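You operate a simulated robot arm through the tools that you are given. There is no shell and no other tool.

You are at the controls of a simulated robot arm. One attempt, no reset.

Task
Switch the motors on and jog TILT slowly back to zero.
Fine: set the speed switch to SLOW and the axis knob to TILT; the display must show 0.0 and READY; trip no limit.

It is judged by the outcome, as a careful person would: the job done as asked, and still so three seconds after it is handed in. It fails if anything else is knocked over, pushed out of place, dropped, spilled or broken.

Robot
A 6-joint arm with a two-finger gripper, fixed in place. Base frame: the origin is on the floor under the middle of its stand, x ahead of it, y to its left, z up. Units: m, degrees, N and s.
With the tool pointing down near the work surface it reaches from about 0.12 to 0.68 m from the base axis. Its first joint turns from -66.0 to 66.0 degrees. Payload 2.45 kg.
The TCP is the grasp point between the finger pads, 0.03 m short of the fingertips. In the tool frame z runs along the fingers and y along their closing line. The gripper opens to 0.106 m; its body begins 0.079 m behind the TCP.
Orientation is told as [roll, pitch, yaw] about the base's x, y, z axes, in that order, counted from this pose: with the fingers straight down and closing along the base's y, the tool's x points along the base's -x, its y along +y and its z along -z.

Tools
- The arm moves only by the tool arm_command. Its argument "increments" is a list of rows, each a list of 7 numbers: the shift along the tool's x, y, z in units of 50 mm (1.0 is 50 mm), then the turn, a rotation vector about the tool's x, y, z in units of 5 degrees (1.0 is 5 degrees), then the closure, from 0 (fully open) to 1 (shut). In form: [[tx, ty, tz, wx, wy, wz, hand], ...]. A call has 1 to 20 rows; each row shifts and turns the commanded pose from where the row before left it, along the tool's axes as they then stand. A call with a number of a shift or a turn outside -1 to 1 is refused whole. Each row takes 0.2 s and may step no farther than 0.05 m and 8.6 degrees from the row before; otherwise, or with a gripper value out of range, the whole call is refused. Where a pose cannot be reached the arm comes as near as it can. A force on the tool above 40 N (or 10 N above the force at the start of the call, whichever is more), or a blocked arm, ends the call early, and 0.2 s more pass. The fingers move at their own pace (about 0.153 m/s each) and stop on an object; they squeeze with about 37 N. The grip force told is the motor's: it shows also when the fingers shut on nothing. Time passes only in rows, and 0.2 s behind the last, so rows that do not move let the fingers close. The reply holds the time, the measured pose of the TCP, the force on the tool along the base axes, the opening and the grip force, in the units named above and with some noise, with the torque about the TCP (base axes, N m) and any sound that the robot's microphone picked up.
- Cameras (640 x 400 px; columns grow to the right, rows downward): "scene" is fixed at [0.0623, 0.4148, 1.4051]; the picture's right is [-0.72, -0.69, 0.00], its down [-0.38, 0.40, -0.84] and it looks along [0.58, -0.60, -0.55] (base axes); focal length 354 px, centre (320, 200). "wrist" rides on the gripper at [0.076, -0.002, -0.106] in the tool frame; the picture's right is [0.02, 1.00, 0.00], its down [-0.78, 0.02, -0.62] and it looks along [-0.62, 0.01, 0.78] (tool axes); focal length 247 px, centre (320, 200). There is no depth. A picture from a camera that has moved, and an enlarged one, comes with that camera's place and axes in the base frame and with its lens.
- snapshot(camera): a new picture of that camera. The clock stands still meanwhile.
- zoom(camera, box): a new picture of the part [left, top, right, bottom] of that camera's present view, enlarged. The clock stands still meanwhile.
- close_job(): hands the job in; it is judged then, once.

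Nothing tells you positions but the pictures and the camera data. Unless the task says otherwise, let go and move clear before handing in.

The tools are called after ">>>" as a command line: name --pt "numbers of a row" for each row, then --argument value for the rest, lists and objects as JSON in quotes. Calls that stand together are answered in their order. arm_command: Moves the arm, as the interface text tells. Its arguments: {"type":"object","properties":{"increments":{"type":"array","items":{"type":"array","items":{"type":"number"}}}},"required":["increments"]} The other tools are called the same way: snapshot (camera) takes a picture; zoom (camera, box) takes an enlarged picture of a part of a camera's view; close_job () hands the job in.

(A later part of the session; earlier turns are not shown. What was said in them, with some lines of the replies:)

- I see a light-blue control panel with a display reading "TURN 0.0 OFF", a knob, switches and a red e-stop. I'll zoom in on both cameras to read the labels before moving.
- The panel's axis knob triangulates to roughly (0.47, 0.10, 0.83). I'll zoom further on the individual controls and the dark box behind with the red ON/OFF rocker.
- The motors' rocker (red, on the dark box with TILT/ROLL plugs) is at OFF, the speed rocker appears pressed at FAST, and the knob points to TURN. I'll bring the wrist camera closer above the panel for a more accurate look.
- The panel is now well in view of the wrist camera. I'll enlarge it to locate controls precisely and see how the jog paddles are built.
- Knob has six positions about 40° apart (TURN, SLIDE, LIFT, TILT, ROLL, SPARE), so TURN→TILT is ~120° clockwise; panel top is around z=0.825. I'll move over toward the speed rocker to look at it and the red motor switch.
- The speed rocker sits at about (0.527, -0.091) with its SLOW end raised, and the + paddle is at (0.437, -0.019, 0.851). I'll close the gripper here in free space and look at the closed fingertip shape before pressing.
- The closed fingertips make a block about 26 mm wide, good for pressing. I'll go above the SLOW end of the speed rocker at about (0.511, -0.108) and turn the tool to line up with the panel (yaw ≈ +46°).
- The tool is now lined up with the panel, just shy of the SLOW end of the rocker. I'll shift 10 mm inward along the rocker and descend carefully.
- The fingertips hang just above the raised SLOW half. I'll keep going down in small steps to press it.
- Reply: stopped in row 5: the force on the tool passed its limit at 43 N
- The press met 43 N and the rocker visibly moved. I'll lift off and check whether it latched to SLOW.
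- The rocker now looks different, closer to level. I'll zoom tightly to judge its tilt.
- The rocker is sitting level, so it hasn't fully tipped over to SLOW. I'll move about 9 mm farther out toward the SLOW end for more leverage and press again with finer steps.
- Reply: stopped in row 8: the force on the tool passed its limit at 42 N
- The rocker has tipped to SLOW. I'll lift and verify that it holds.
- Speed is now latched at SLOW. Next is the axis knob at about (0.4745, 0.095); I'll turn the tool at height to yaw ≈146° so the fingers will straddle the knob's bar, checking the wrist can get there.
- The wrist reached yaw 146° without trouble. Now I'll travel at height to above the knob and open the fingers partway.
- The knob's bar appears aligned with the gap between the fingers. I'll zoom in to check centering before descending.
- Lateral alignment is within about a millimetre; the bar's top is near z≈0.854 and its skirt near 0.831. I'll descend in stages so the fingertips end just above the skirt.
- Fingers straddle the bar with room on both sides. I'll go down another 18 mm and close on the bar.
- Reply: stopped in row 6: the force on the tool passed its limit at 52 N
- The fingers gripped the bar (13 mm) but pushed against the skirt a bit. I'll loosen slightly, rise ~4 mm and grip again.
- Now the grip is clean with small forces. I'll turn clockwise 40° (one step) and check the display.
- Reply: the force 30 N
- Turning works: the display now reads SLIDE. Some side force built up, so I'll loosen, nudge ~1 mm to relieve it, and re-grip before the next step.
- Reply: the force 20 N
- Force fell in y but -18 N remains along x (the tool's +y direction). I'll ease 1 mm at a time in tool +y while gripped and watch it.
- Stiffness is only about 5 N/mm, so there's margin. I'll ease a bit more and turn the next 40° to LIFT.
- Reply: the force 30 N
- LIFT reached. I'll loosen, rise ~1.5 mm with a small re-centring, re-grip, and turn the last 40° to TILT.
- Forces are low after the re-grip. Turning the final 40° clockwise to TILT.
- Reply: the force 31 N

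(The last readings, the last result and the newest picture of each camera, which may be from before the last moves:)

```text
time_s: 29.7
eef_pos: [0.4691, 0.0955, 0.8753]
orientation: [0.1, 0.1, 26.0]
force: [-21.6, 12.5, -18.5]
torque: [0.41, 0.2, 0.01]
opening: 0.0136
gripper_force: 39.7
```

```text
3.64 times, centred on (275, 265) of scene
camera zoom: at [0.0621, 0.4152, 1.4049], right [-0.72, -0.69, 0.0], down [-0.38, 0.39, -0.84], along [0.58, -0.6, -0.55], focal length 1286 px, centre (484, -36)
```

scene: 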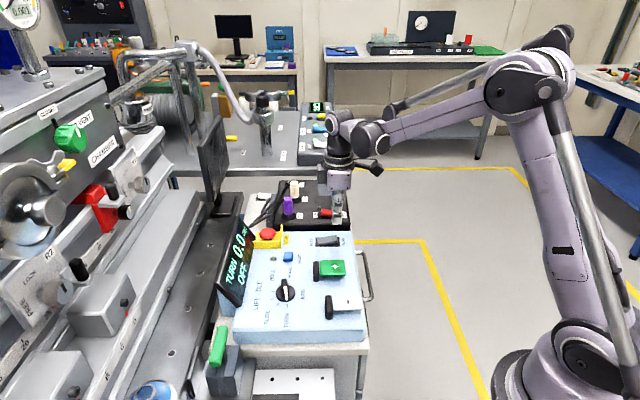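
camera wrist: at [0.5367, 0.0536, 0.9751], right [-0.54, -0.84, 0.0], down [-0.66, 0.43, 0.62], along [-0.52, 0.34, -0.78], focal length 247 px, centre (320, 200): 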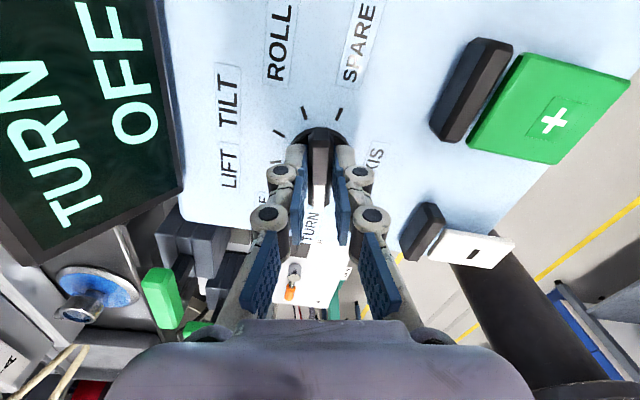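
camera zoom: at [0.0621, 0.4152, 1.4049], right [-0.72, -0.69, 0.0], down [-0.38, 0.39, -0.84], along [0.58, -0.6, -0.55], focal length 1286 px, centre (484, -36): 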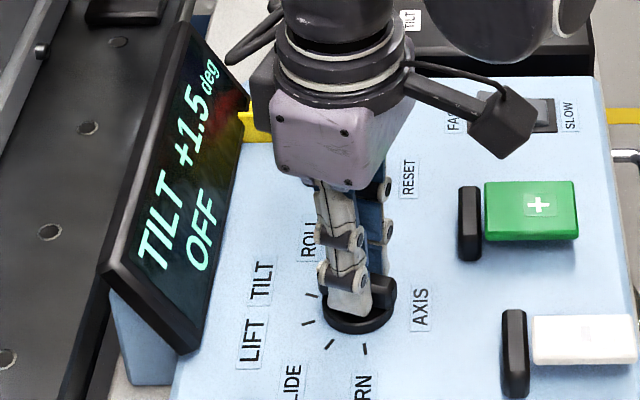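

TILT is selected and reads +1.5 deg. I'll release the knob and lift clear.

>>> arm_command --pt "0 0 0 0 0 0 0.7" --pt "0 0 0 0 0 0 0.4" --pt "0 0 0 0 0 0 0.4" --pt "0 0 -0.4 0 0 0 0.4" --pt "0 0 -0.6 0 0 0 0.4" --pt "0 0 -0.8 0 0 0 0.4"

>>> zoom --camera "scene" --box '[200, 200, 400, 360]'

>>> snapshot --camera "wrist"

```text
time_s: 31.1
eef_pos: [0.4692, 0.096, 0.9616]
orientation: [0.1, -0.1, 25.9]
force: [0.4, 0.1, -0.6]
torque: [0.03, -0.01, 0.0]
opening: 0.0637
gripper_force: 0.1
```

```text
2.50 times, centred on (300, 280) of scene
camera zoom: at [0.0623, 0.4148, 1.4051], right [-0.72, -0.69, 0.0], down [-0.38, 0.4, -0.84], along [0.58, -0.6, -0.55], focal length 884 px, centre (370, 0)
```

zoom: 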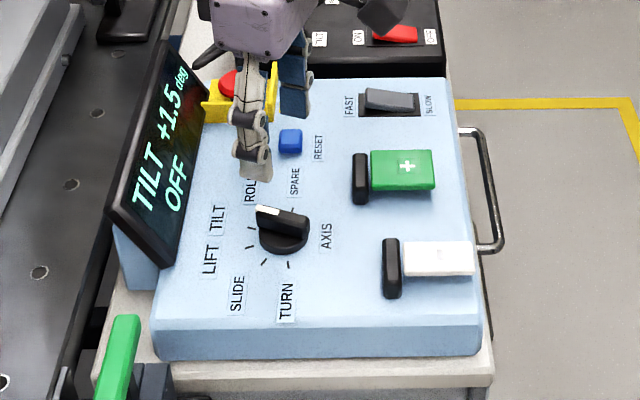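

```text
taken
camera wrist: at [0.4025, 0.0614, 1.0673], right [-0.46, 0.89, 0.0], down [0.7, 0.36, 0.62], along [0.55, 0.28, -0.78], focal length 247 px, centre (320, 200)
```

wrist: 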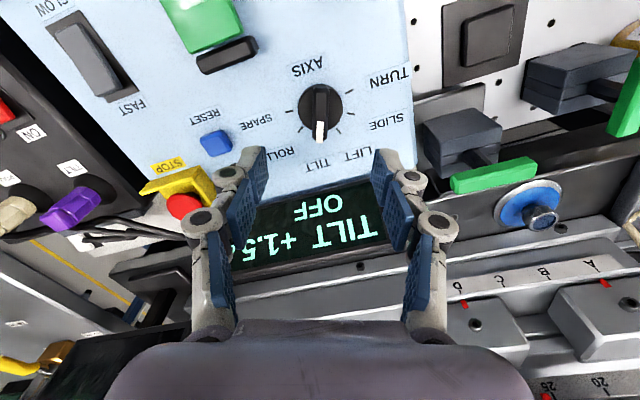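

The knob points at TILT. Next the red motor switch: its ON end's press point is about (0.615, -0.1635), top near z≈0.85. I'll close the fingers, align with the panel again and travel there at height.

>>> arm_command --pt "0 0 0 0 0 -0.82 1" --pt "0 0 0 0 0 -0.82 1" --pt "0 0 0 0 0 -0.82 1" --pt "0 0 0 0 0 -0.82 1" --pt "0 0 0 0 0 -0.82 1" --pt "0.2506 -0.8126 0 0 0 0 1" --pt "0.2506 -0.8126 0 0 0 0 1" --pt "0.2506 -0.8126 0 0 0 0 1" --pt "0.2506 -0.8126 0 0 0 0 1" --pt "0.2506 -0.8126 0 0 0 0 1" --pt "0.2506 -0.8126 0 0 0 0 1" --pt "0.2506 -0.8126 0 0 0 0 1" --pt "0 0 0 0 0 0 1"

>>> snapshot --camera "wrist"

>>> zoom --camera "scene" --box '[260, 150, 380, 240]'

```text
time_s: 33.9
eef_pos: [0.6164, -0.1663, 0.9657]
orientation: [-0.2, -0.1, 46.4]
force: [-0.1, -0.2, -0.4]
torque: [0.01, 0.02, 0.0]
opening: 0.0001
gripper_force: 28.5
```

```text
taken
camera wrist: at [0.5655, -0.222, 1.0715], right [-0.74, 0.67, 0.0], down [0.53, 0.58, 0.62], along [0.42, 0.46, -0.78], focal length 247 px, centre (320, 200)
```

wrist: 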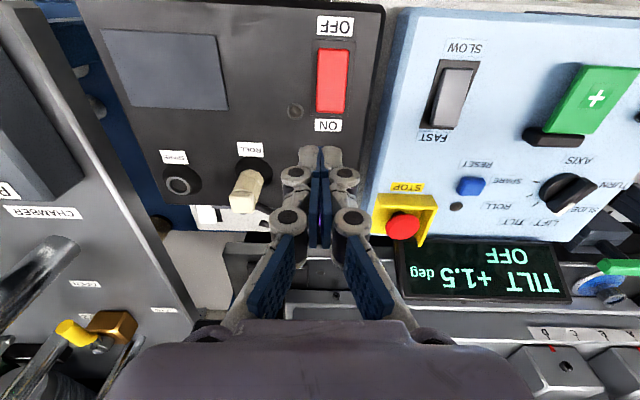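

```text
4.44 times, centred on (320, 195) of scene
camera zoom: at [0.0623, 0.4148, 1.4051], right [-0.72, -0.69, 0.0], down [-0.38, 0.4, -0.84], along [0.58, -0.6, -0.55], focal length 1572 px, centre (320, 222)
```

zoom: 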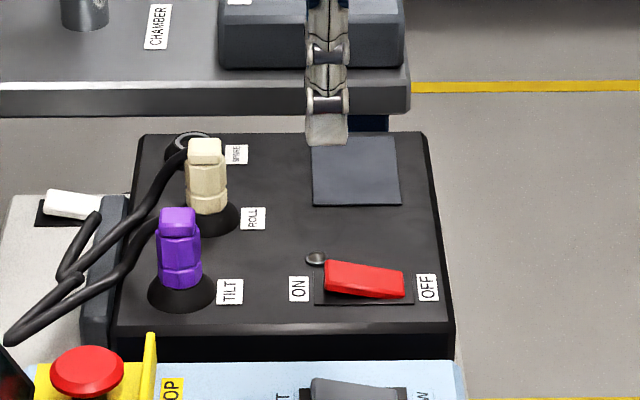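

From this closer view the rocker's centreline is about 8.5 mm to the tool's +y side, so I'll correct that and descend to ~1 cm above the ON end.

>>> arm_command --pt "0 0.17 0 0 0 0 1" --pt "0 0 0.5 0 0 0 1" --pt "0 0 0.6 0 0 0 1" --pt "0 0 0.4 0 0 0 1"

>>> snapshot --camera "wrist"

>>> zoom --camera "scene" --box '[290, 180, 370, 240]'

```text
time_s: 34.9
eef_pos: [0.6114, -0.1598, 0.8895]
orientation: [-0.2, -0.1, 46.3]
force: [0.1, 0.6, 0.3]
torque: [0.01, -0.03, -0.01]
opening: 0.0
gripper_force: 28.5
```

```text
taken
camera wrist: at [0.5602, -0.2153, 0.995], right [-0.74, 0.67, 0.0], down [0.53, 0.58, 0.62], along [0.42, 0.46, -0.78], focal length 247 px, centre (320, 200)
```

wrist: 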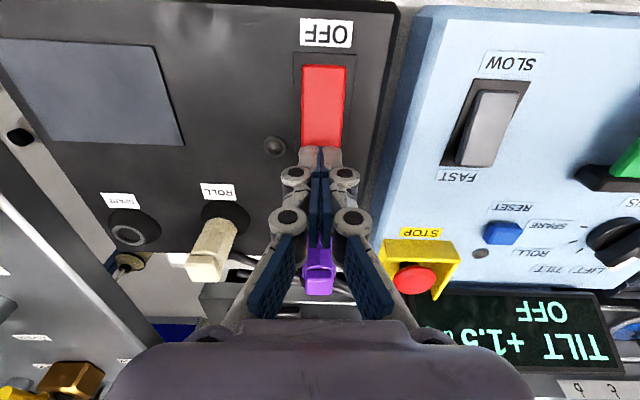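

```text
6.67 times, centred on (330, 210) of scene
camera zoom: at [0.0623, 0.4148, 1.4051], right [-0.72, -0.69, 0.0], down [-0.38, 0.4, -0.84], along [0.58, -0.6, -0.55], focal length 2358 px, centre (253, 133)
```

zoom: 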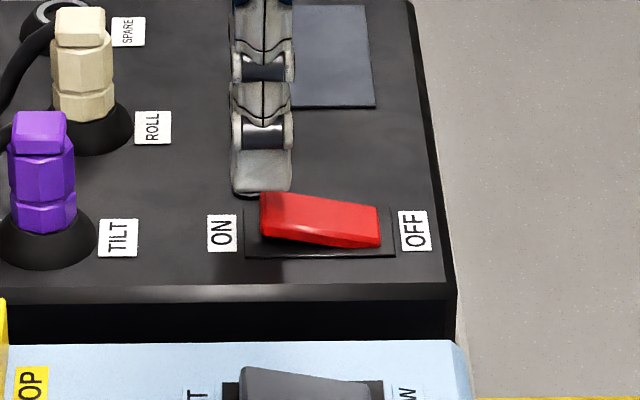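

Laterally aligned now; the scene view shows I should shift ~5 mm toward the rocker's middle. Then I'll press down in fine steps.

>>> arm_command --pt "0.1 0 0.1 0 0 0 1" --pt "0 0 0.1 0 0 0 1" --pt "0 0 0.03 0 0 0 1" --pt "0 0 0.03 0 0 0 1" --pt "0 0 0.03 0 0 0 1" --pt "0 0 0.03 0 0 0 1" --pt "0 0 0.03 0 0 0 1" --pt "0 0 0.03 0 0 0 1" --pt "0 0 0.03 0 0 0 1" --pt "0 0 0.03 0 0 0 1" --pt "0 0 0.03 0 0 0 1"

>>> zoom --camera "scene" --box '[290, 180, 370, 240]'

>>> zoom --camera "scene" --box '[200, 200, 300, 320]'

```text
time_s: 37.0
eef_pos: [0.6056, -0.1625, 0.8715]
orientation: [0.0, 0.0, 46.3]
force: [-2.2, 0.5, 6.9]
torque: [-0.03, 0.11, -0.04]
opening: 0.0056
gripper_force: 28.7
stopped in row 10: the force on the tool passed its limit at 44 N (the readings are from after the stop); the commanded pose is now the measured one
```

```text
6.67 times, centred on (330, 210) of scene
camera zoom: at [0.0621, 0.4149, 1.405], right [-0.72, -0.69, 0.0], down [-0.38, 0.4, -0.84], along [0.58, -0.6, -0.55], focal length 2358 px, centre (253, 133)
```

zoom: 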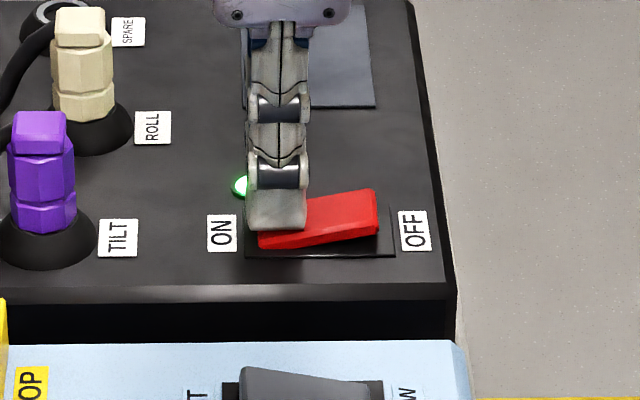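

```text
3.33 times, centred on (250, 260) of scene
camera zoom: at [0.0621, 0.4149, 1.405], right [-0.72, -0.69, 0.0], down [-0.38, 0.4, -0.84], along [0.58, -0.6, -0.55], focal length 1179 px, centre (553, 0)
```

zoom: 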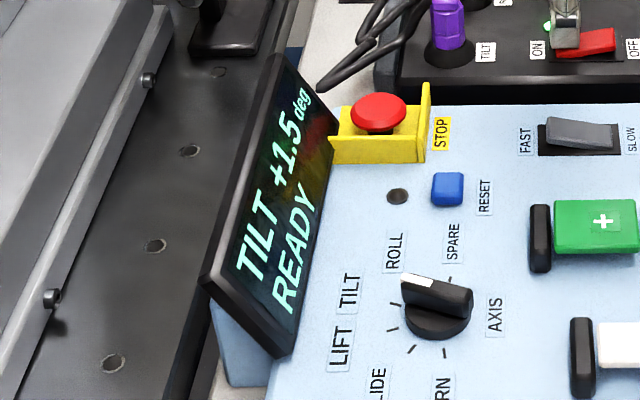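

Motors are on: the lamp is green and the display reads TILT +1.5 READY. I'll lift off and travel to above the white "−" paddle near (0.351, 0.037).

>>> arm_command --pt "0 0 -0.4 0 0 0 1" --pt "0 0 -0.6 0 0 0 1" --pt "0 0 -0.6 0 0 0 1" --pt "0.0764 0.8046 0 0 0 0 1" --pt "0.0764 0.8046 0 0 0 0 1" --pt "0.0764 0.8046 0 0 0 0 1" --pt "0.0764 0.8046 0 0 0 0 1" --pt "0.0764 0.8046 0 0 0 0 1" --pt "0.0764 0.8046 0 0 0 0 1" --pt "0.0764 0.8046 0 0 0 0 1" --pt "0.0764 0.8046 0 0 0 0 1" --pt "0 0 0 0 0 0 1"

>>> snapshot --camera "wrist"

>>> snapshot --camera "scene"

>>> zoom --camera "scene" --box '[270, 250, 390, 340]'

```text
time_s: 39.6
eef_pos: [0.3511, 0.0374, 0.9482]
orientation: [-0.2, 0.0, 46.5]
force: [0.4, 0.4, -0.1]
torque: [-0.01, 0.01, -0.02]
opening: 0.0002
gripper_force: 28.7
```

```text
taken
camera wrist: at [0.3004, -0.0186, 1.0526], right [-0.74, 0.67, 0.0], down [0.53, 0.58, 0.62], along [0.42, 0.46, -0.78], focal length 247 px, centre (320, 200)
```

wrist: 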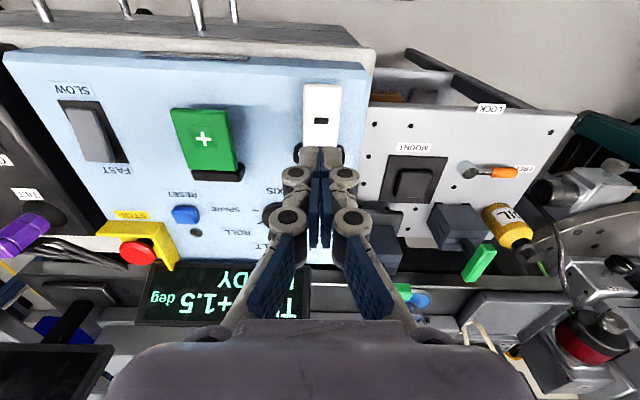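

```text
taken
```

scene: 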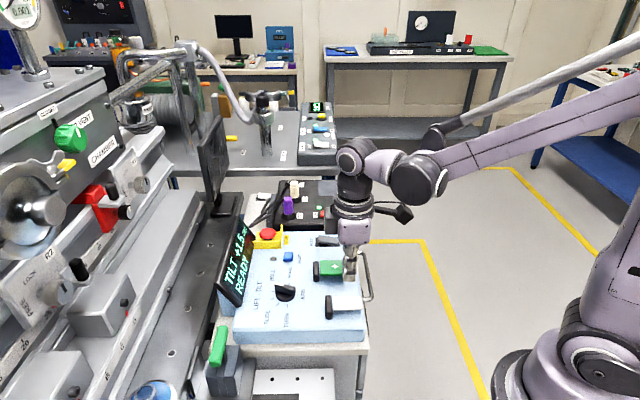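

```text
4.44 times, centred on (330, 295) of scene
camera zoom: at [0.0623, 0.4148, 1.4051], right [-0.72, -0.69, 0.0], down [-0.38, 0.4, -0.84], along [0.58, -0.6, -0.55], focal length 1572 px, centre (276, -222)
```

zoom: 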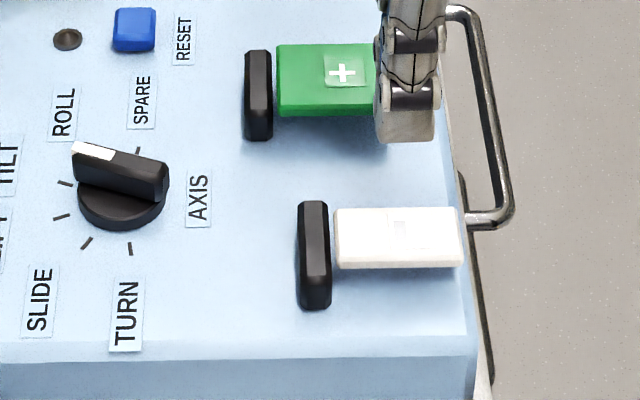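

I'm directly above the "−" mark. I'll shift ~8 mm toward the paddle's free end and come down to just above it.

>>> arm_command --pt "0.16 0 0.3 0 0 0 1" --pt "0 0 0.5 0 0 0 1" --pt "0 0 0.36 0 0 0 1" --pt "0 0 0 0 0 0 1"

>>> zoom --camera "scene" --box '[200, 220, 380, 340]'

>>> snapshot --camera "wrist"

```text
time_s: 40.6
eef_pos: [0.346, 0.0291, 0.8901]
orientation: [-0.2, 0.0, 46.4]
force: [-0.3, 0.3, -1.2]
torque: [-0.02, -0.03, 0.01]
opening: 0.0
gripper_force: 29.1
```

```text
3.33 times, centred on (290, 280) of scene
camera zoom: at [0.0623, 0.4148, 1.4051], right [-0.72, -0.69, 0.0], down [-0.38, 0.4, -0.84], along [0.58, -0.6, -0.55], focal length 1179 px, centre (420, -67)
```

zoom: 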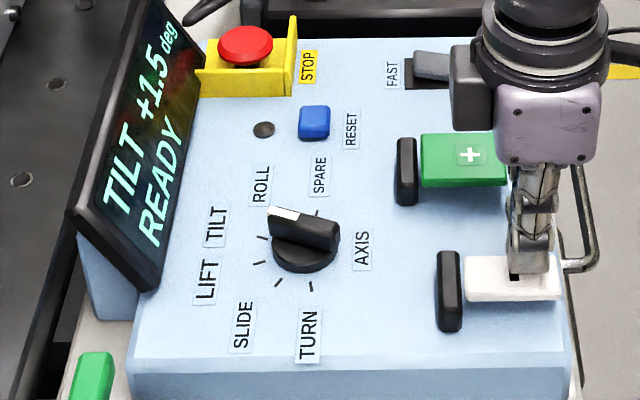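

```text
taken
camera wrist: at [0.2951, -0.0266, 0.996], right [-0.74, 0.67, 0.0], down [0.53, 0.58, 0.62], along [0.42, 0.46, -0.78], focal length 247 px, centre (320, 200)
```

wrist: 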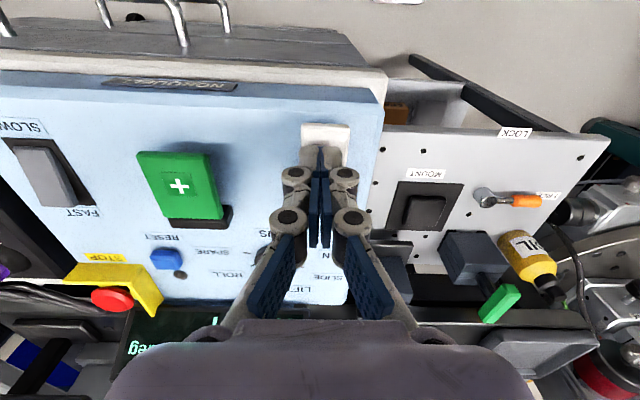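

Tip is ~9 mm above the white paddle. I'll nudge 3 mm sideways to centre, move down 5 mm, then read.

>>> arm_command --pt "0 0.06 0.1 0 0 0 1"

>>> zoom --camera "scene" --box '[200, 220, 380, 340]'

```text
time_s: 41.0
eef_pos: [0.3438, 0.0311, 0.8858]
orientation: [-0.2, 0.1, 46.4]
force: [0.5, 1.1, -0.4]
torque: [0.0, 0.0, 0.0]
opening: 0.0
gripper_force: 28.5
```

```text
3.33 times, centred on (290, 280) of scene
camera zoom: at [0.0623, 0.4148, 1.4051], right [-0.72, -0.69, 0.0], down [-0.38, 0.4, -0.84], along [0.58, -0.6, -0.55], focal length 1179 px, centre (420, -67)
```

zoom: 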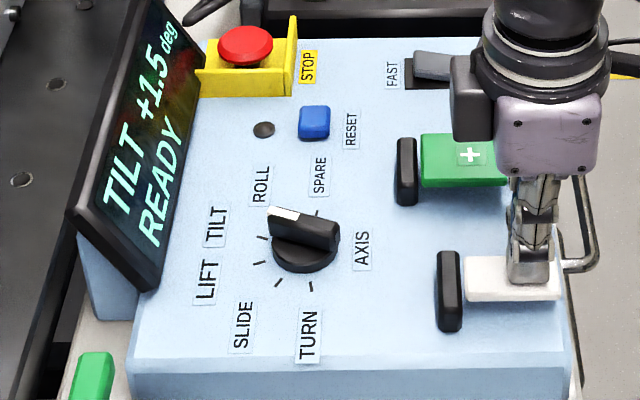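

No contact yet. I'll try a short tap: 4 mm down, then back up.

>>> arm_command --pt "0 0 0.08 0 0 0 1" --pt "0 0 -0.08 0 0 0 1"

>>> zoom --camera "scene" --box '[200, 220, 380, 340]'

```text
time_s: 41.6
eef_pos: [0.3434, 0.0319, 0.887]
orientation: [-0.3, 0.1, 46.4]
force: [0.5, -0.4, 0.3]
torque: [0.01, 0.01, -0.01]
opening: 0.0002
gripper_force: 28.6
```

```text
3.33 times, centred on (290, 280) of scene
camera zoom: at [0.0623, 0.4148, 1.4051], right [-0.72, -0.69, 0.0], down [-0.38, 0.4, -0.84], along [0.58, -0.6, -0.55], focal length 1179 px, centre (420, -67)
```

zoom: 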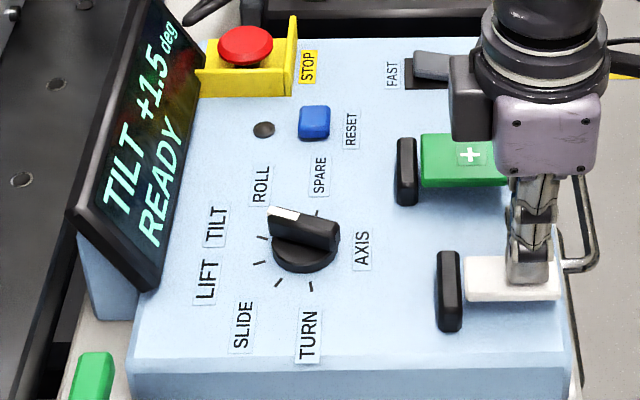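

No effect yet. I'll lower 3 mm at a time and watch force and display.

>>> arm_command --pt "0 0 0.06 0 0 0 1"

>>> arm_command --pt "0 0 0.04 0 0 0 1"

>>> zoom --camera "scene" --box '[200, 220, 380, 340]'

```text
time_s: 42.0
eef_pos: [0.3439, 0.0319, 0.8834]
orientation: [-0.1, 0.0, 46.4]
force: [0.4, 1.1, 0.9]
torque: [-0.04, 0.04, 0.02]
opening: 0.0
gripper_force: 28.3
```

```text
time_s: 42.4
eef_pos: [0.3435, 0.0318, 0.8833]
orientation: [-0.2, 0.0, 46.5]
force: [-0.1, -1.2, 2.0]
torque: [0.02, -0.03, 0.01]
opening: 0.0059
gripper_force: 28.2
```

```text
3.33 times, centred on (290, 280) of scene
camera zoom: at [0.0623, 0.4148, 1.4051], right [-0.72, -0.69, 0.0], down [-0.38, 0.4, -0.84], along [0.58, -0.6, -0.55], focal length 1179 px, centre (420, -67)
```

zoom: 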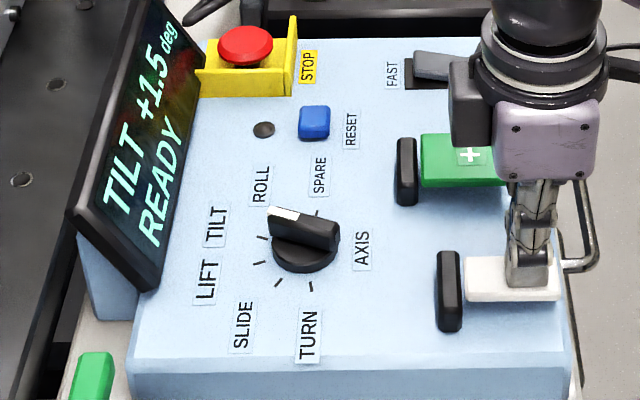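

Contact is starting at TCP z≈0.883 (2 N). Now a brief deeper tap of 4 mm, then back up 5 mm.

>>> arm_command --pt "0 0 0.08 0 0 0 1" --pt "0 0 -0.1 0 0 0 1"

>>> zoom --camera "scene" --box '[200, 220, 380, 340]'

```text
time_s: 43.0
eef_pos: [0.3446, 0.032, 0.8838]
orientation: [-0.1, 0.0, 46.4]
force: [0.4, -0.4, 1.4]
torque: [-0.03, 0.02, -0.01]
opening: 0.006
gripper_force: 28.4
```

```text
3.33 times, centred on (290, 280) of scene
camera zoom: at [0.0623, 0.4148, 1.4051], right [-0.72, -0.69, 0.0], down [-0.38, 0.4, -0.84], along [0.58, -0.6, -0.55], focal length 1179 px, centre (420, -67)
```

zoom: 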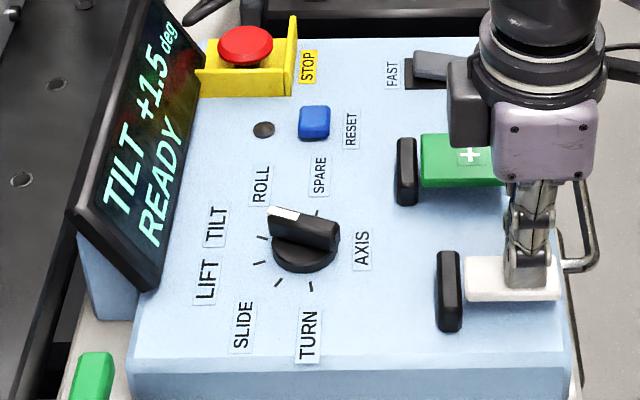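

Still +1.5, so the trigger is deeper. I'll try a slightly deeper short tap.

>>> arm_command --pt "0 0 0.14 0 0 0 1" --pt "0 0 -0.14 0 0 0 1"

>>> zoom --camera "scene" --box '[200, 220, 380, 340]'

```text
time_s: 43.6
eef_pos: [0.3442, 0.0323, 0.8822]
orientation: [-0.2, -0.1, 46.5]
force: [-0.2, 0.5, 1.6]
torque: [-0.01, 0.04, 0.03]
opening: 0.0056
gripper_force: 28.4
```

```text
3.33 times, centred on (290, 280) of scene
camera zoom: at [0.0623, 0.4148, 1.405], right [-0.72, -0.69, 0.0], down [-0.38, 0.4, -0.84], along [0.58, -0.6, -0.55], focal length 1179 px, centre (420, -67)
```

zoom: 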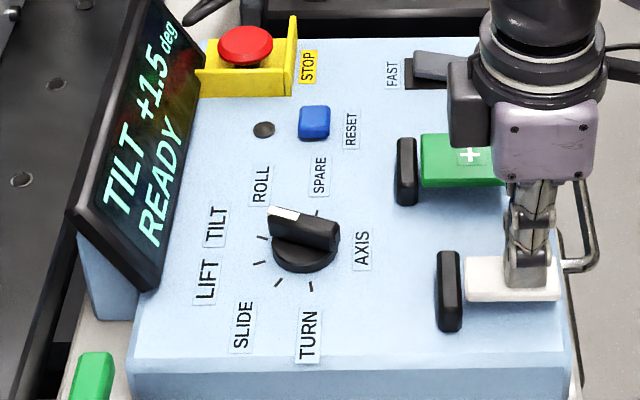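

Still unchanged; the quick tap may not be reaching depth. I'll press 5 mm and stay, reading the state at once.

>>> arm_command --pt "0 0 0.1 0 0 0 1"

>>> zoom --camera "scene" --box '[200, 220, 380, 340]'

```text
time_s: 44.0
eef_pos: [0.3454, 0.0323, 0.8769]
orientation: [-0.2, -0.1, 46.4]
force: [1.3, -2.8, 4.0]
torque: [-0.02, -0.05, -0.03]
opening: 0.0059
gripper_force: 28.8
```

```text
3.33 times, centred on (290, 280) of scene
camera zoom: at [0.0623, 0.4147, 1.4051], right [-0.72, -0.69, 0.0], down [-0.38, 0.4, -0.84], along [0.58, -0.6, -0.55], focal length 1179 px, centre (420, -67)
```

zoom: 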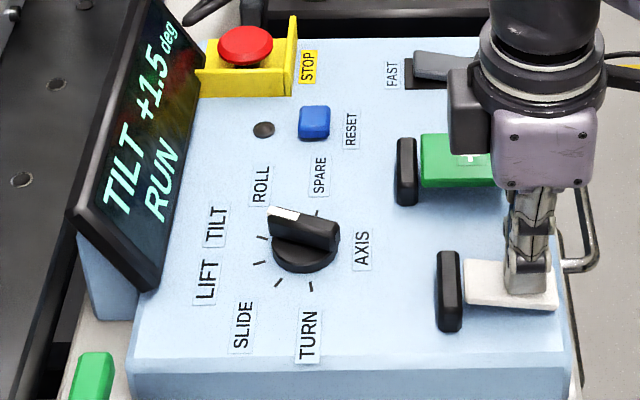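

The display now says RUN, so it's jogging. I'll hold for one short row and read how fast it changes.

>>> arm_command --pt "0 0 0 0 0 0 1"

>>> zoom --camera "scene" --box '[200, 220, 380, 340]'

```text
time_s: 44.4
eef_pos: [0.3449, 0.0326, 0.8779]
orientation: [-0.1, 0.0, 46.4]
force: [-0.3, -1.8, 3.2]
torque: [-0.02, -0.07, -0.04]
opening: 0.0061
gripper_force: 28.5
```

```text
3.33 times, centred on (290, 280) of scene
camera zoom: at [0.0623, 0.4147, 1.4051], right [-0.72, -0.69, 0.0], down [-0.38, 0.4, -0.84], along [0.58, -0.6, -0.55], focal length 1179 px, centre (420, -67)
```

zoom: 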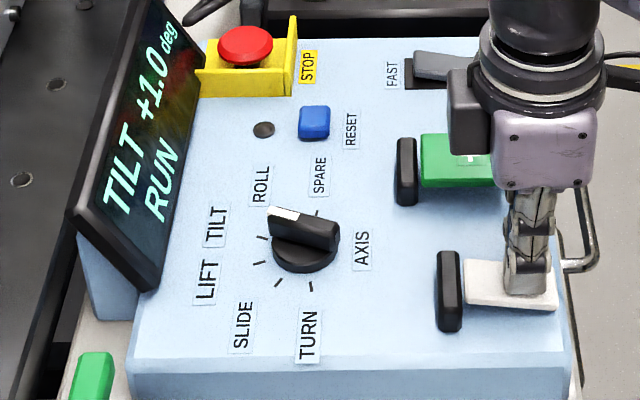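

It dropped to +1.0 in 0.4 s (~1.2°/s). I'll release now to see where it stops, then finish with short taps.

>>> arm_command --pt "0 0 -0.14 0 0 0 1"

>>> zoom --camera "scene" --box '[200, 220, 380, 340]'

```text
time_s: 44.8
eef_pos: [0.3451, 0.0329, 0.8847]
orientation: [-0.1, -0.1, 46.3]
force: [0.5, 0.3, -0.8]
torque: [0.0, -0.01, -0.01]
opening: 0.0
gripper_force: 28.6
```

```text
3.33 times, centred on (290, 280) of scene
camera zoom: at [0.0623, 0.4148, 1.4051], right [-0.72, -0.69, 0.0], down [-0.38, 0.4, -0.84], along [0.58, -0.6, -0.55], focal length 1179 px, centre (420, -67)
```

zoom: 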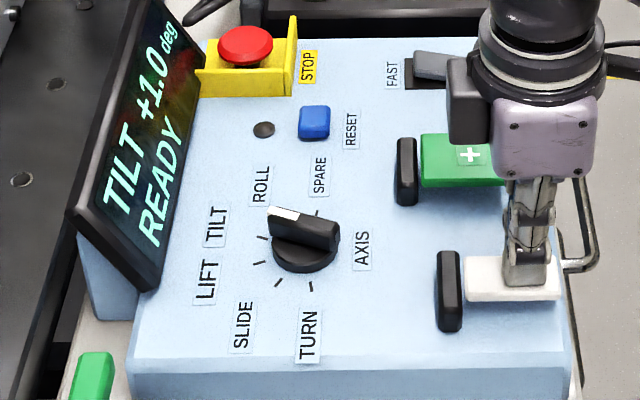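

It stopped at +1.0 READY, suggesting ~0.5° steps. I'll repeat the same press, reading after each row.

>>> arm_command --pt "0 0 0.14 0 0 0 1"

>>> zoom --camera "scene" --box '[200, 220, 380, 340]'

```text
time_s: 45.2
eef_pos: [0.3439, 0.033, 0.8793]
orientation: [-0.2, 0.0, 46.4]
force: [-0.2, -1.9, 3.6]
torque: [-0.03, -0.06, -0.02]
opening: 0.0061
gripper_force: 28.8
```

```text
3.33 times, centred on (290, 280) of scene
camera zoom: at [0.0623, 0.4147, 1.4051], right [-0.72, -0.69, 0.0], down [-0.38, 0.4, -0.84], along [0.58, -0.6, -0.55], focal length 1179 px, centre (420, -67)
```

zoom: 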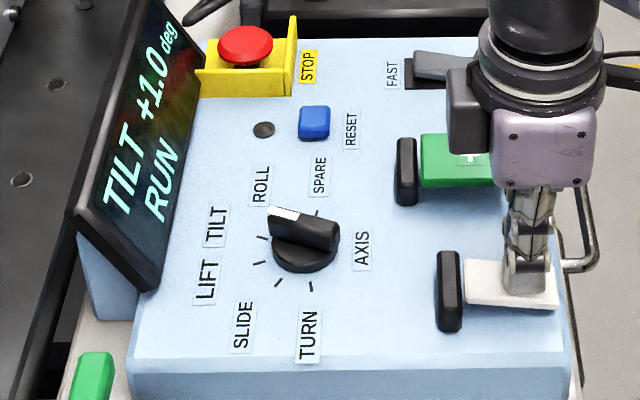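

RUN again at +1.0, same as before. I'll hold one row more.

>>> arm_command --pt "0 0 0 0 0 0 1"

>>> zoom --camera "scene" --box '[200, 220, 380, 340]'

```text
time_s: 45.6
eef_pos: [0.3451, 0.0327, 0.8782]
orientation: [-0.3, 0.2, 46.4]
force: [0.2, -3.0, 3.6]
torque: [-0.05, -0.01, -0.03]
opening: 0.006
gripper_force: 28.7
```

```text
3.33 times, centred on (290, 280) of scene
camera zoom: at [0.0623, 0.4147, 1.4051], right [-0.72, -0.69, 0.0], down [-0.38, 0.4, -0.84], along [0.58, -0.6, -0.55], focal length 1179 px, centre (420, -67)
```

zoom: 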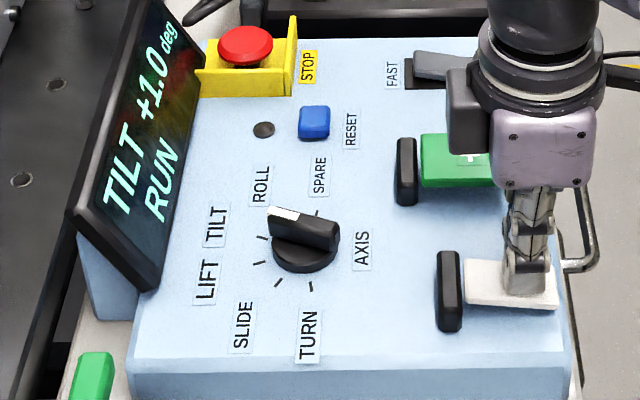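

Still +1.0 under RUN; the step comes at roughly half-second intervals. Holding one more row.

>>> arm_command --pt "0 0 0 0 0 0 1"

>>> zoom --camera "scene" --box '[200, 220, 380, 340]'

```text
time_s: 46.0
eef_pos: [0.3443, 0.0345, 0.8785]
orientation: [-0.1, 0.0, 46.4]
force: [0.1, -2.3, 3.5]
torque: [-0.02, -0.03, 0.02]
opening: 0.0062
gripper_force: 28.6
```

```text
3.33 times, centred on (290, 280) of scene
camera zoom: at [0.0622, 0.4147, 1.4051], right [-0.72, -0.69, 0.0], down [-0.38, 0.4, -0.84], along [0.58, -0.6, -0.55], focal length 1179 px, centre (420, -67)
```

zoom: 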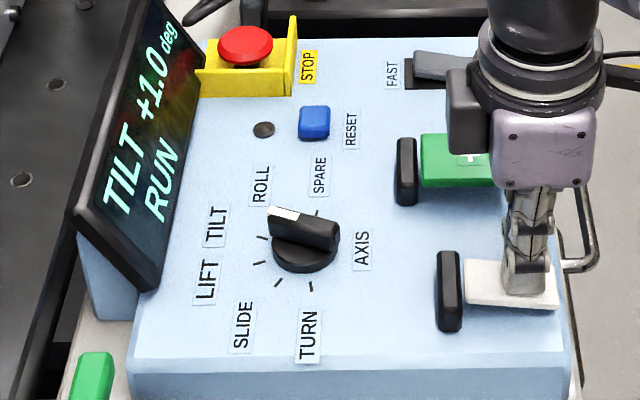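

Still +1.0 and RUN. I'll keep holding, checking each row.

>>> arm_command --pt "0 0 0 0 0 0 1"

>>> zoom --camera "scene" --box '[200, 220, 380, 340]'

```text
time_s: 46.4
eef_pos: [0.345, 0.0335, 0.8775]
orientation: [-0.1, -0.1, 46.4]
force: [-1.0, -1.7, 3.1]
torque: [-0.01, 0.01, 0.01]
opening: 0.0059
gripper_force: 28.8
```

```text
3.33 times, centred on (290, 280) of scene
camera zoom: at [0.0622, 0.4147, 1.4051], right [-0.72, -0.69, 0.0], down [-0.38, 0.4, -0.84], along [0.58, -0.6, -0.55], focal length 1179 px, centre (420, -67)
```

zoom: 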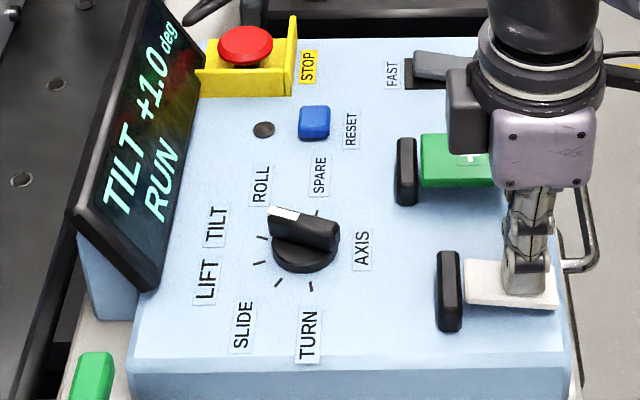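

No change yet after 1.3 s; the axis is slow with a coarse 0.5° readout, apparently. Continuing to hold row by row.

>>> arm_command --pt "0 0 0 0 0 0 1"

>>> zoom --camera "scene" --box '[200, 220, 380, 340]'

```text
time_s: 46.8
eef_pos: [0.345, 0.0333, 0.8779]
orientation: [-0.2, -0.1, 46.5]
force: [-0.9, -1.0, 3.8]
torque: [0.0, -0.01, 0.02]
opening: 0.0059
gripper_force: 28.2
```

```text
3.33 times, centred on (290, 280) of scene
camera zoom: at [0.0622, 0.4148, 1.4051], right [-0.72, -0.69, 0.0], down [-0.38, 0.4, -0.84], along [0.58, -0.6, -0.55], focal length 1179 px, centre (420, -67)
```

zoom: 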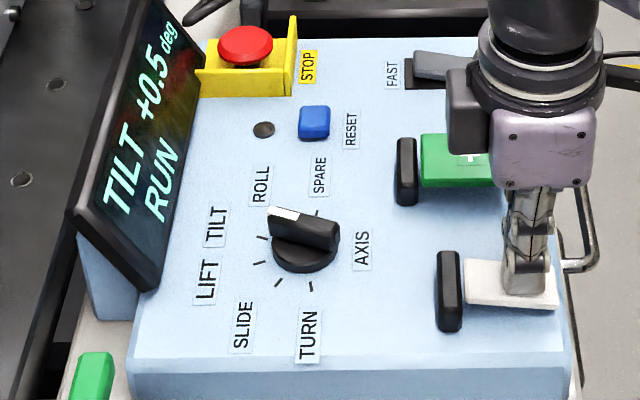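

Now +0.5, so the axis creeps at roughly 0.3°/s with 0.5° display resolution. Two more readings while holding.

>>> arm_command --pt "0 0 0 0 0 0 1" --pt "0 0 0 0 0 0 1"

>>> zoom --camera "scene" --box '[200, 220, 380, 340]'

```text
time_s: 47.4
eef_pos: [0.3445, 0.0333, 0.8779]
orientation: [0.0, -0.1, 46.4]
force: [-0.3, -0.4, 4.1]
torque: [0.01, -0.01, -0.03]
opening: 0.0061
gripper_force: 28.4
```

```text
3.33 times, centred on (290, 280) of scene
camera zoom: at [0.0622, 0.4148, 1.4051], right [-0.72, -0.69, 0.0], down [-0.38, 0.4, -0.84], along [0.58, -0.6, -0.55], focal length 1179 px, centre (420, -67)
```

zoom: 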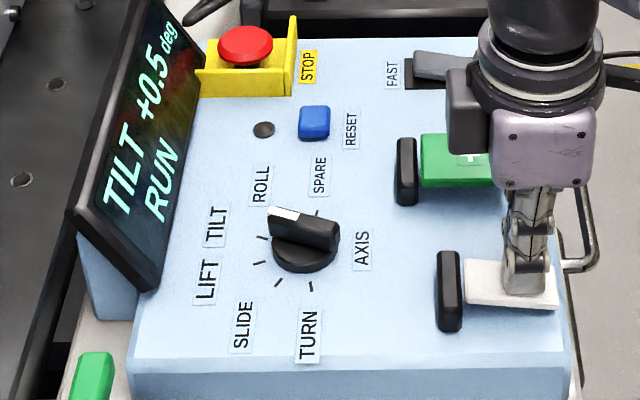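

Still +0.5 and running. Holding one row at a time now.

>>> arm_command --pt "0 0 0 0 0 0 1"

>>> zoom --camera "scene" --box '[200, 220, 380, 340]'

```text
time_s: 47.8
eef_pos: [0.3444, 0.0331, 0.8785]
orientation: [-0.2, -0.1, 46.4]
force: [-1.4, 0.0, 3.7]
torque: [0.0, -0.01, -0.01]
opening: 0.006
gripper_force: 28.7
```

```text
3.33 times, centred on (290, 280) of scene
camera zoom: at [0.0622, 0.4148, 1.4051], right [-0.72, -0.69, 0.0], down [-0.38, 0.4, -0.84], along [0.58, -0.6, -0.55], focal length 1179 px, centre (420, -67)
```

zoom: 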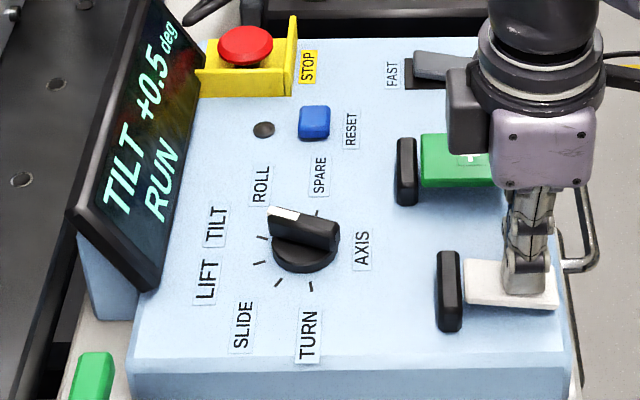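

Still +0.5. One more row.

>>> arm_command --pt "0 0 0 0 0 0 1"

>>> zoom --camera "scene" --box '[200, 220, 380, 340]'

```text
time_s: 48.2
eef_pos: [0.3446, 0.0323, 0.8777]
orientation: [-0.2, -0.2, 46.4]
force: [-0.1, 0.5, 3.7]
torque: [0.08, 0.01, 0.01]
opening: 0.0062
gripper_force: 28.6
```

```text
3.33 times, centred on (290, 280) of scene
camera zoom: at [0.0622, 0.4148, 1.4051], right [-0.72, -0.69, 0.0], down [-0.38, 0.4, -0.84], along [0.58, -0.6, -0.55], focal length 1179 px, centre (420, -67)
```

zoom: 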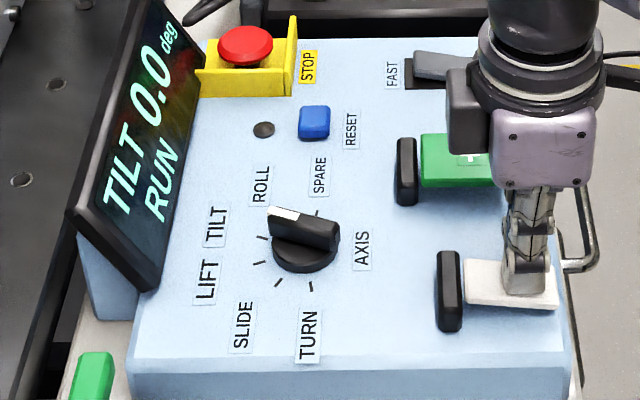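

Display reads 0.0. I'll hold one more brief row to move off the rounding edge, then release and lift.

>>> arm_command --pt "0 0 0 0 0 0 1" --pt "0 0 -0.2 0 0 0 1" --pt "0 0 -0.4 0 0 0 1" --pt "0 0 -0.6 0 0 0 1"

>>> zoom --camera "scene" --box '[200, 220, 380, 340]'

>>> snapshot --camera "scene"

```text
time_s: 49.2
eef_pos: [0.3451, 0.0349, 0.9372]
orientation: [-0.1, 0.1, 46.4]
force: [1.3, -0.1, 0.7]
torque: [0.02, 0.0, 0.01]
opening: 0.0001
gripper_force: 28.2
```

```text
3.33 times, centred on (290, 280) of scene
camera zoom: at [0.0623, 0.4148, 1.4051], right [-0.72, -0.69, 0.0], down [-0.38, 0.4, -0.84], along [0.58, -0.6, -0.55], focal length 1179 px, centre (420, -67)
```

zoom: 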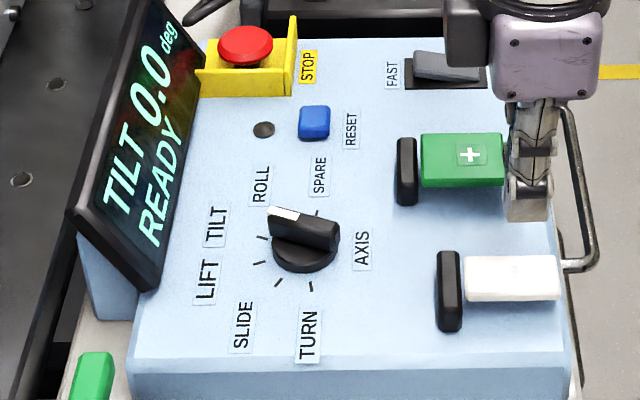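

```text
taken
```

scene: 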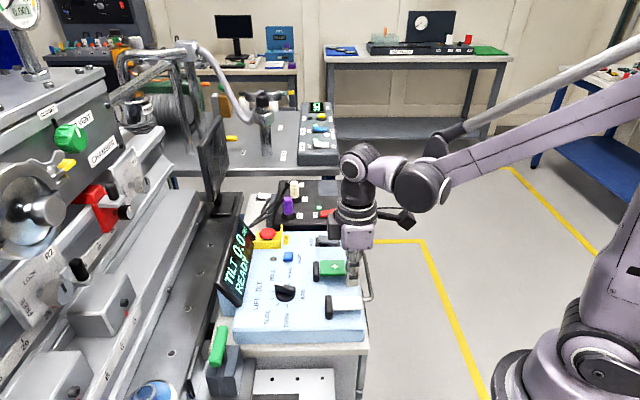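

Display reads TILT 0.0 READY. I'll raise the arm well clear and verify all the controls one last time.

>>> arm_command --pt "0 0 -0.9 0 0 0 1" --pt "0 0 -0.9 0 0 0 1" --pt "0 0 -0.9 0 0 0 1" --pt "0 0 -0.9 0 0 0 0.5" --pt "0 0 0 0 0 0 0.5" --pt "0 0 0 0 0 0 0.5" --pt "0 0 0 0 0 0 0.5" --pt "0 0 0 0 0 0 0.5"

>>> zoom --camera "scene" --box '[200, 170, 400, 340]'

>>> zoom --camera "scene" --box '[290, 180, 370, 260]'

>>> snapshot --camera "wrist"

```text
time_s: 51.0
eef_pos: [0.3451, 0.0318, 1.117]
orientation: [-0.3, 0.0, 46.5]
force: [-0.4, 0.7, -0.1]
torque: [-0.03, -0.04, -0.03]
opening: 0.053
gripper_force: 0.0
```

```text
2.35 times, centred on (300, 255) of scene
camera zoom: at [0.0623, 0.4148, 1.4051], right [-0.72, -0.69, 0.0], down [-0.38, 0.4, -0.84], along [0.58, -0.6, -0.55], focal length 832 px, centre (367, 71)
```

zoom: 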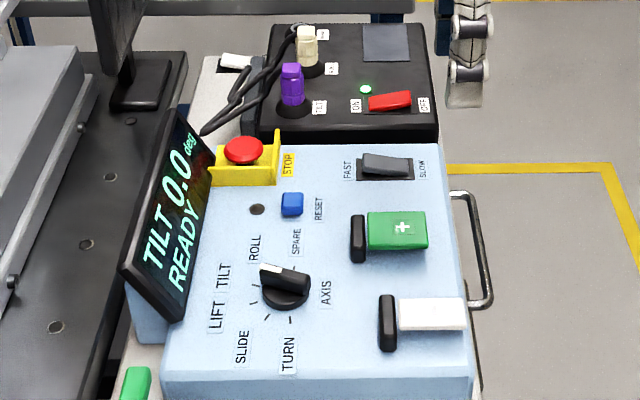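

```text
5.00 times, centred on (330, 220) of scene
camera zoom: at [0.0623, 0.4148, 1.4051], right [-0.72, -0.69, 0.0], down [-0.38, 0.4, -0.84], along [0.58, -0.6, -0.55], focal length 1769 px, centre (270, 100)
```

zoom: 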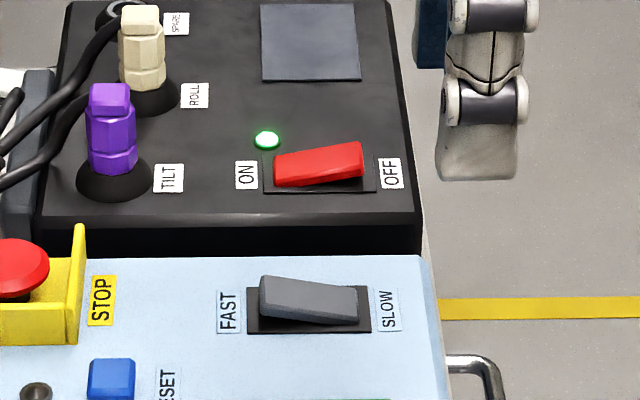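

```text
taken
camera wrist: at [0.2945, -0.0234, 1.2238], right [-0.74, 0.67, 0.0], down [0.53, 0.58, 0.62], along [0.42, 0.46, -0.78], focal length 247 px, centre (320, 200)
```

wrist: 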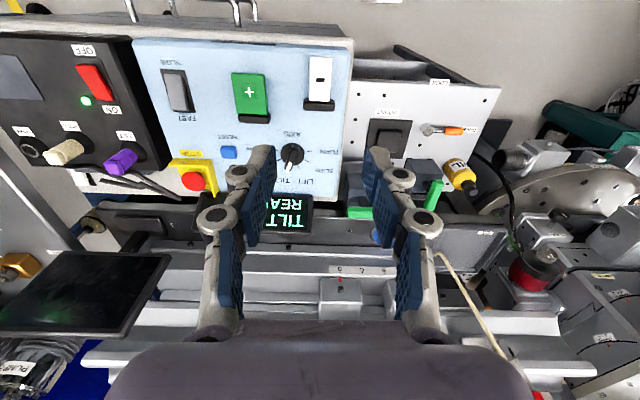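

Everything checks out: motors ON with the lamp green, speed at SLOW, knob at TILT, display TILT 0.0 READY, and the arm is clear with nothing disturbed. I'm handing in the job.

>>> close_job

```text
The job is handed in.
```

The job is done and handed in. The display shows TILT 0.0 and READY, and stayed that way after I lifted the arm clear.

- **Motors:** the red switch on the dark box is at ON and its lamp is green.
- **Speed:** the speed switch is at SLOW. The first press left it level between positions, so I pressed again nearer the end until it latched.
- **Axis:** the knob is at TILT.
- **Jog:** TILT read +1.5 when selected, and I brought it down with the "−" paddle. The readout only moves in 0.5 steps. I held the paddle briefly after it reached 0.0 so it would not sit on the edge of a step.

The display never showed a limit trip. I saw nothing knocked over or moved in the final pictures.
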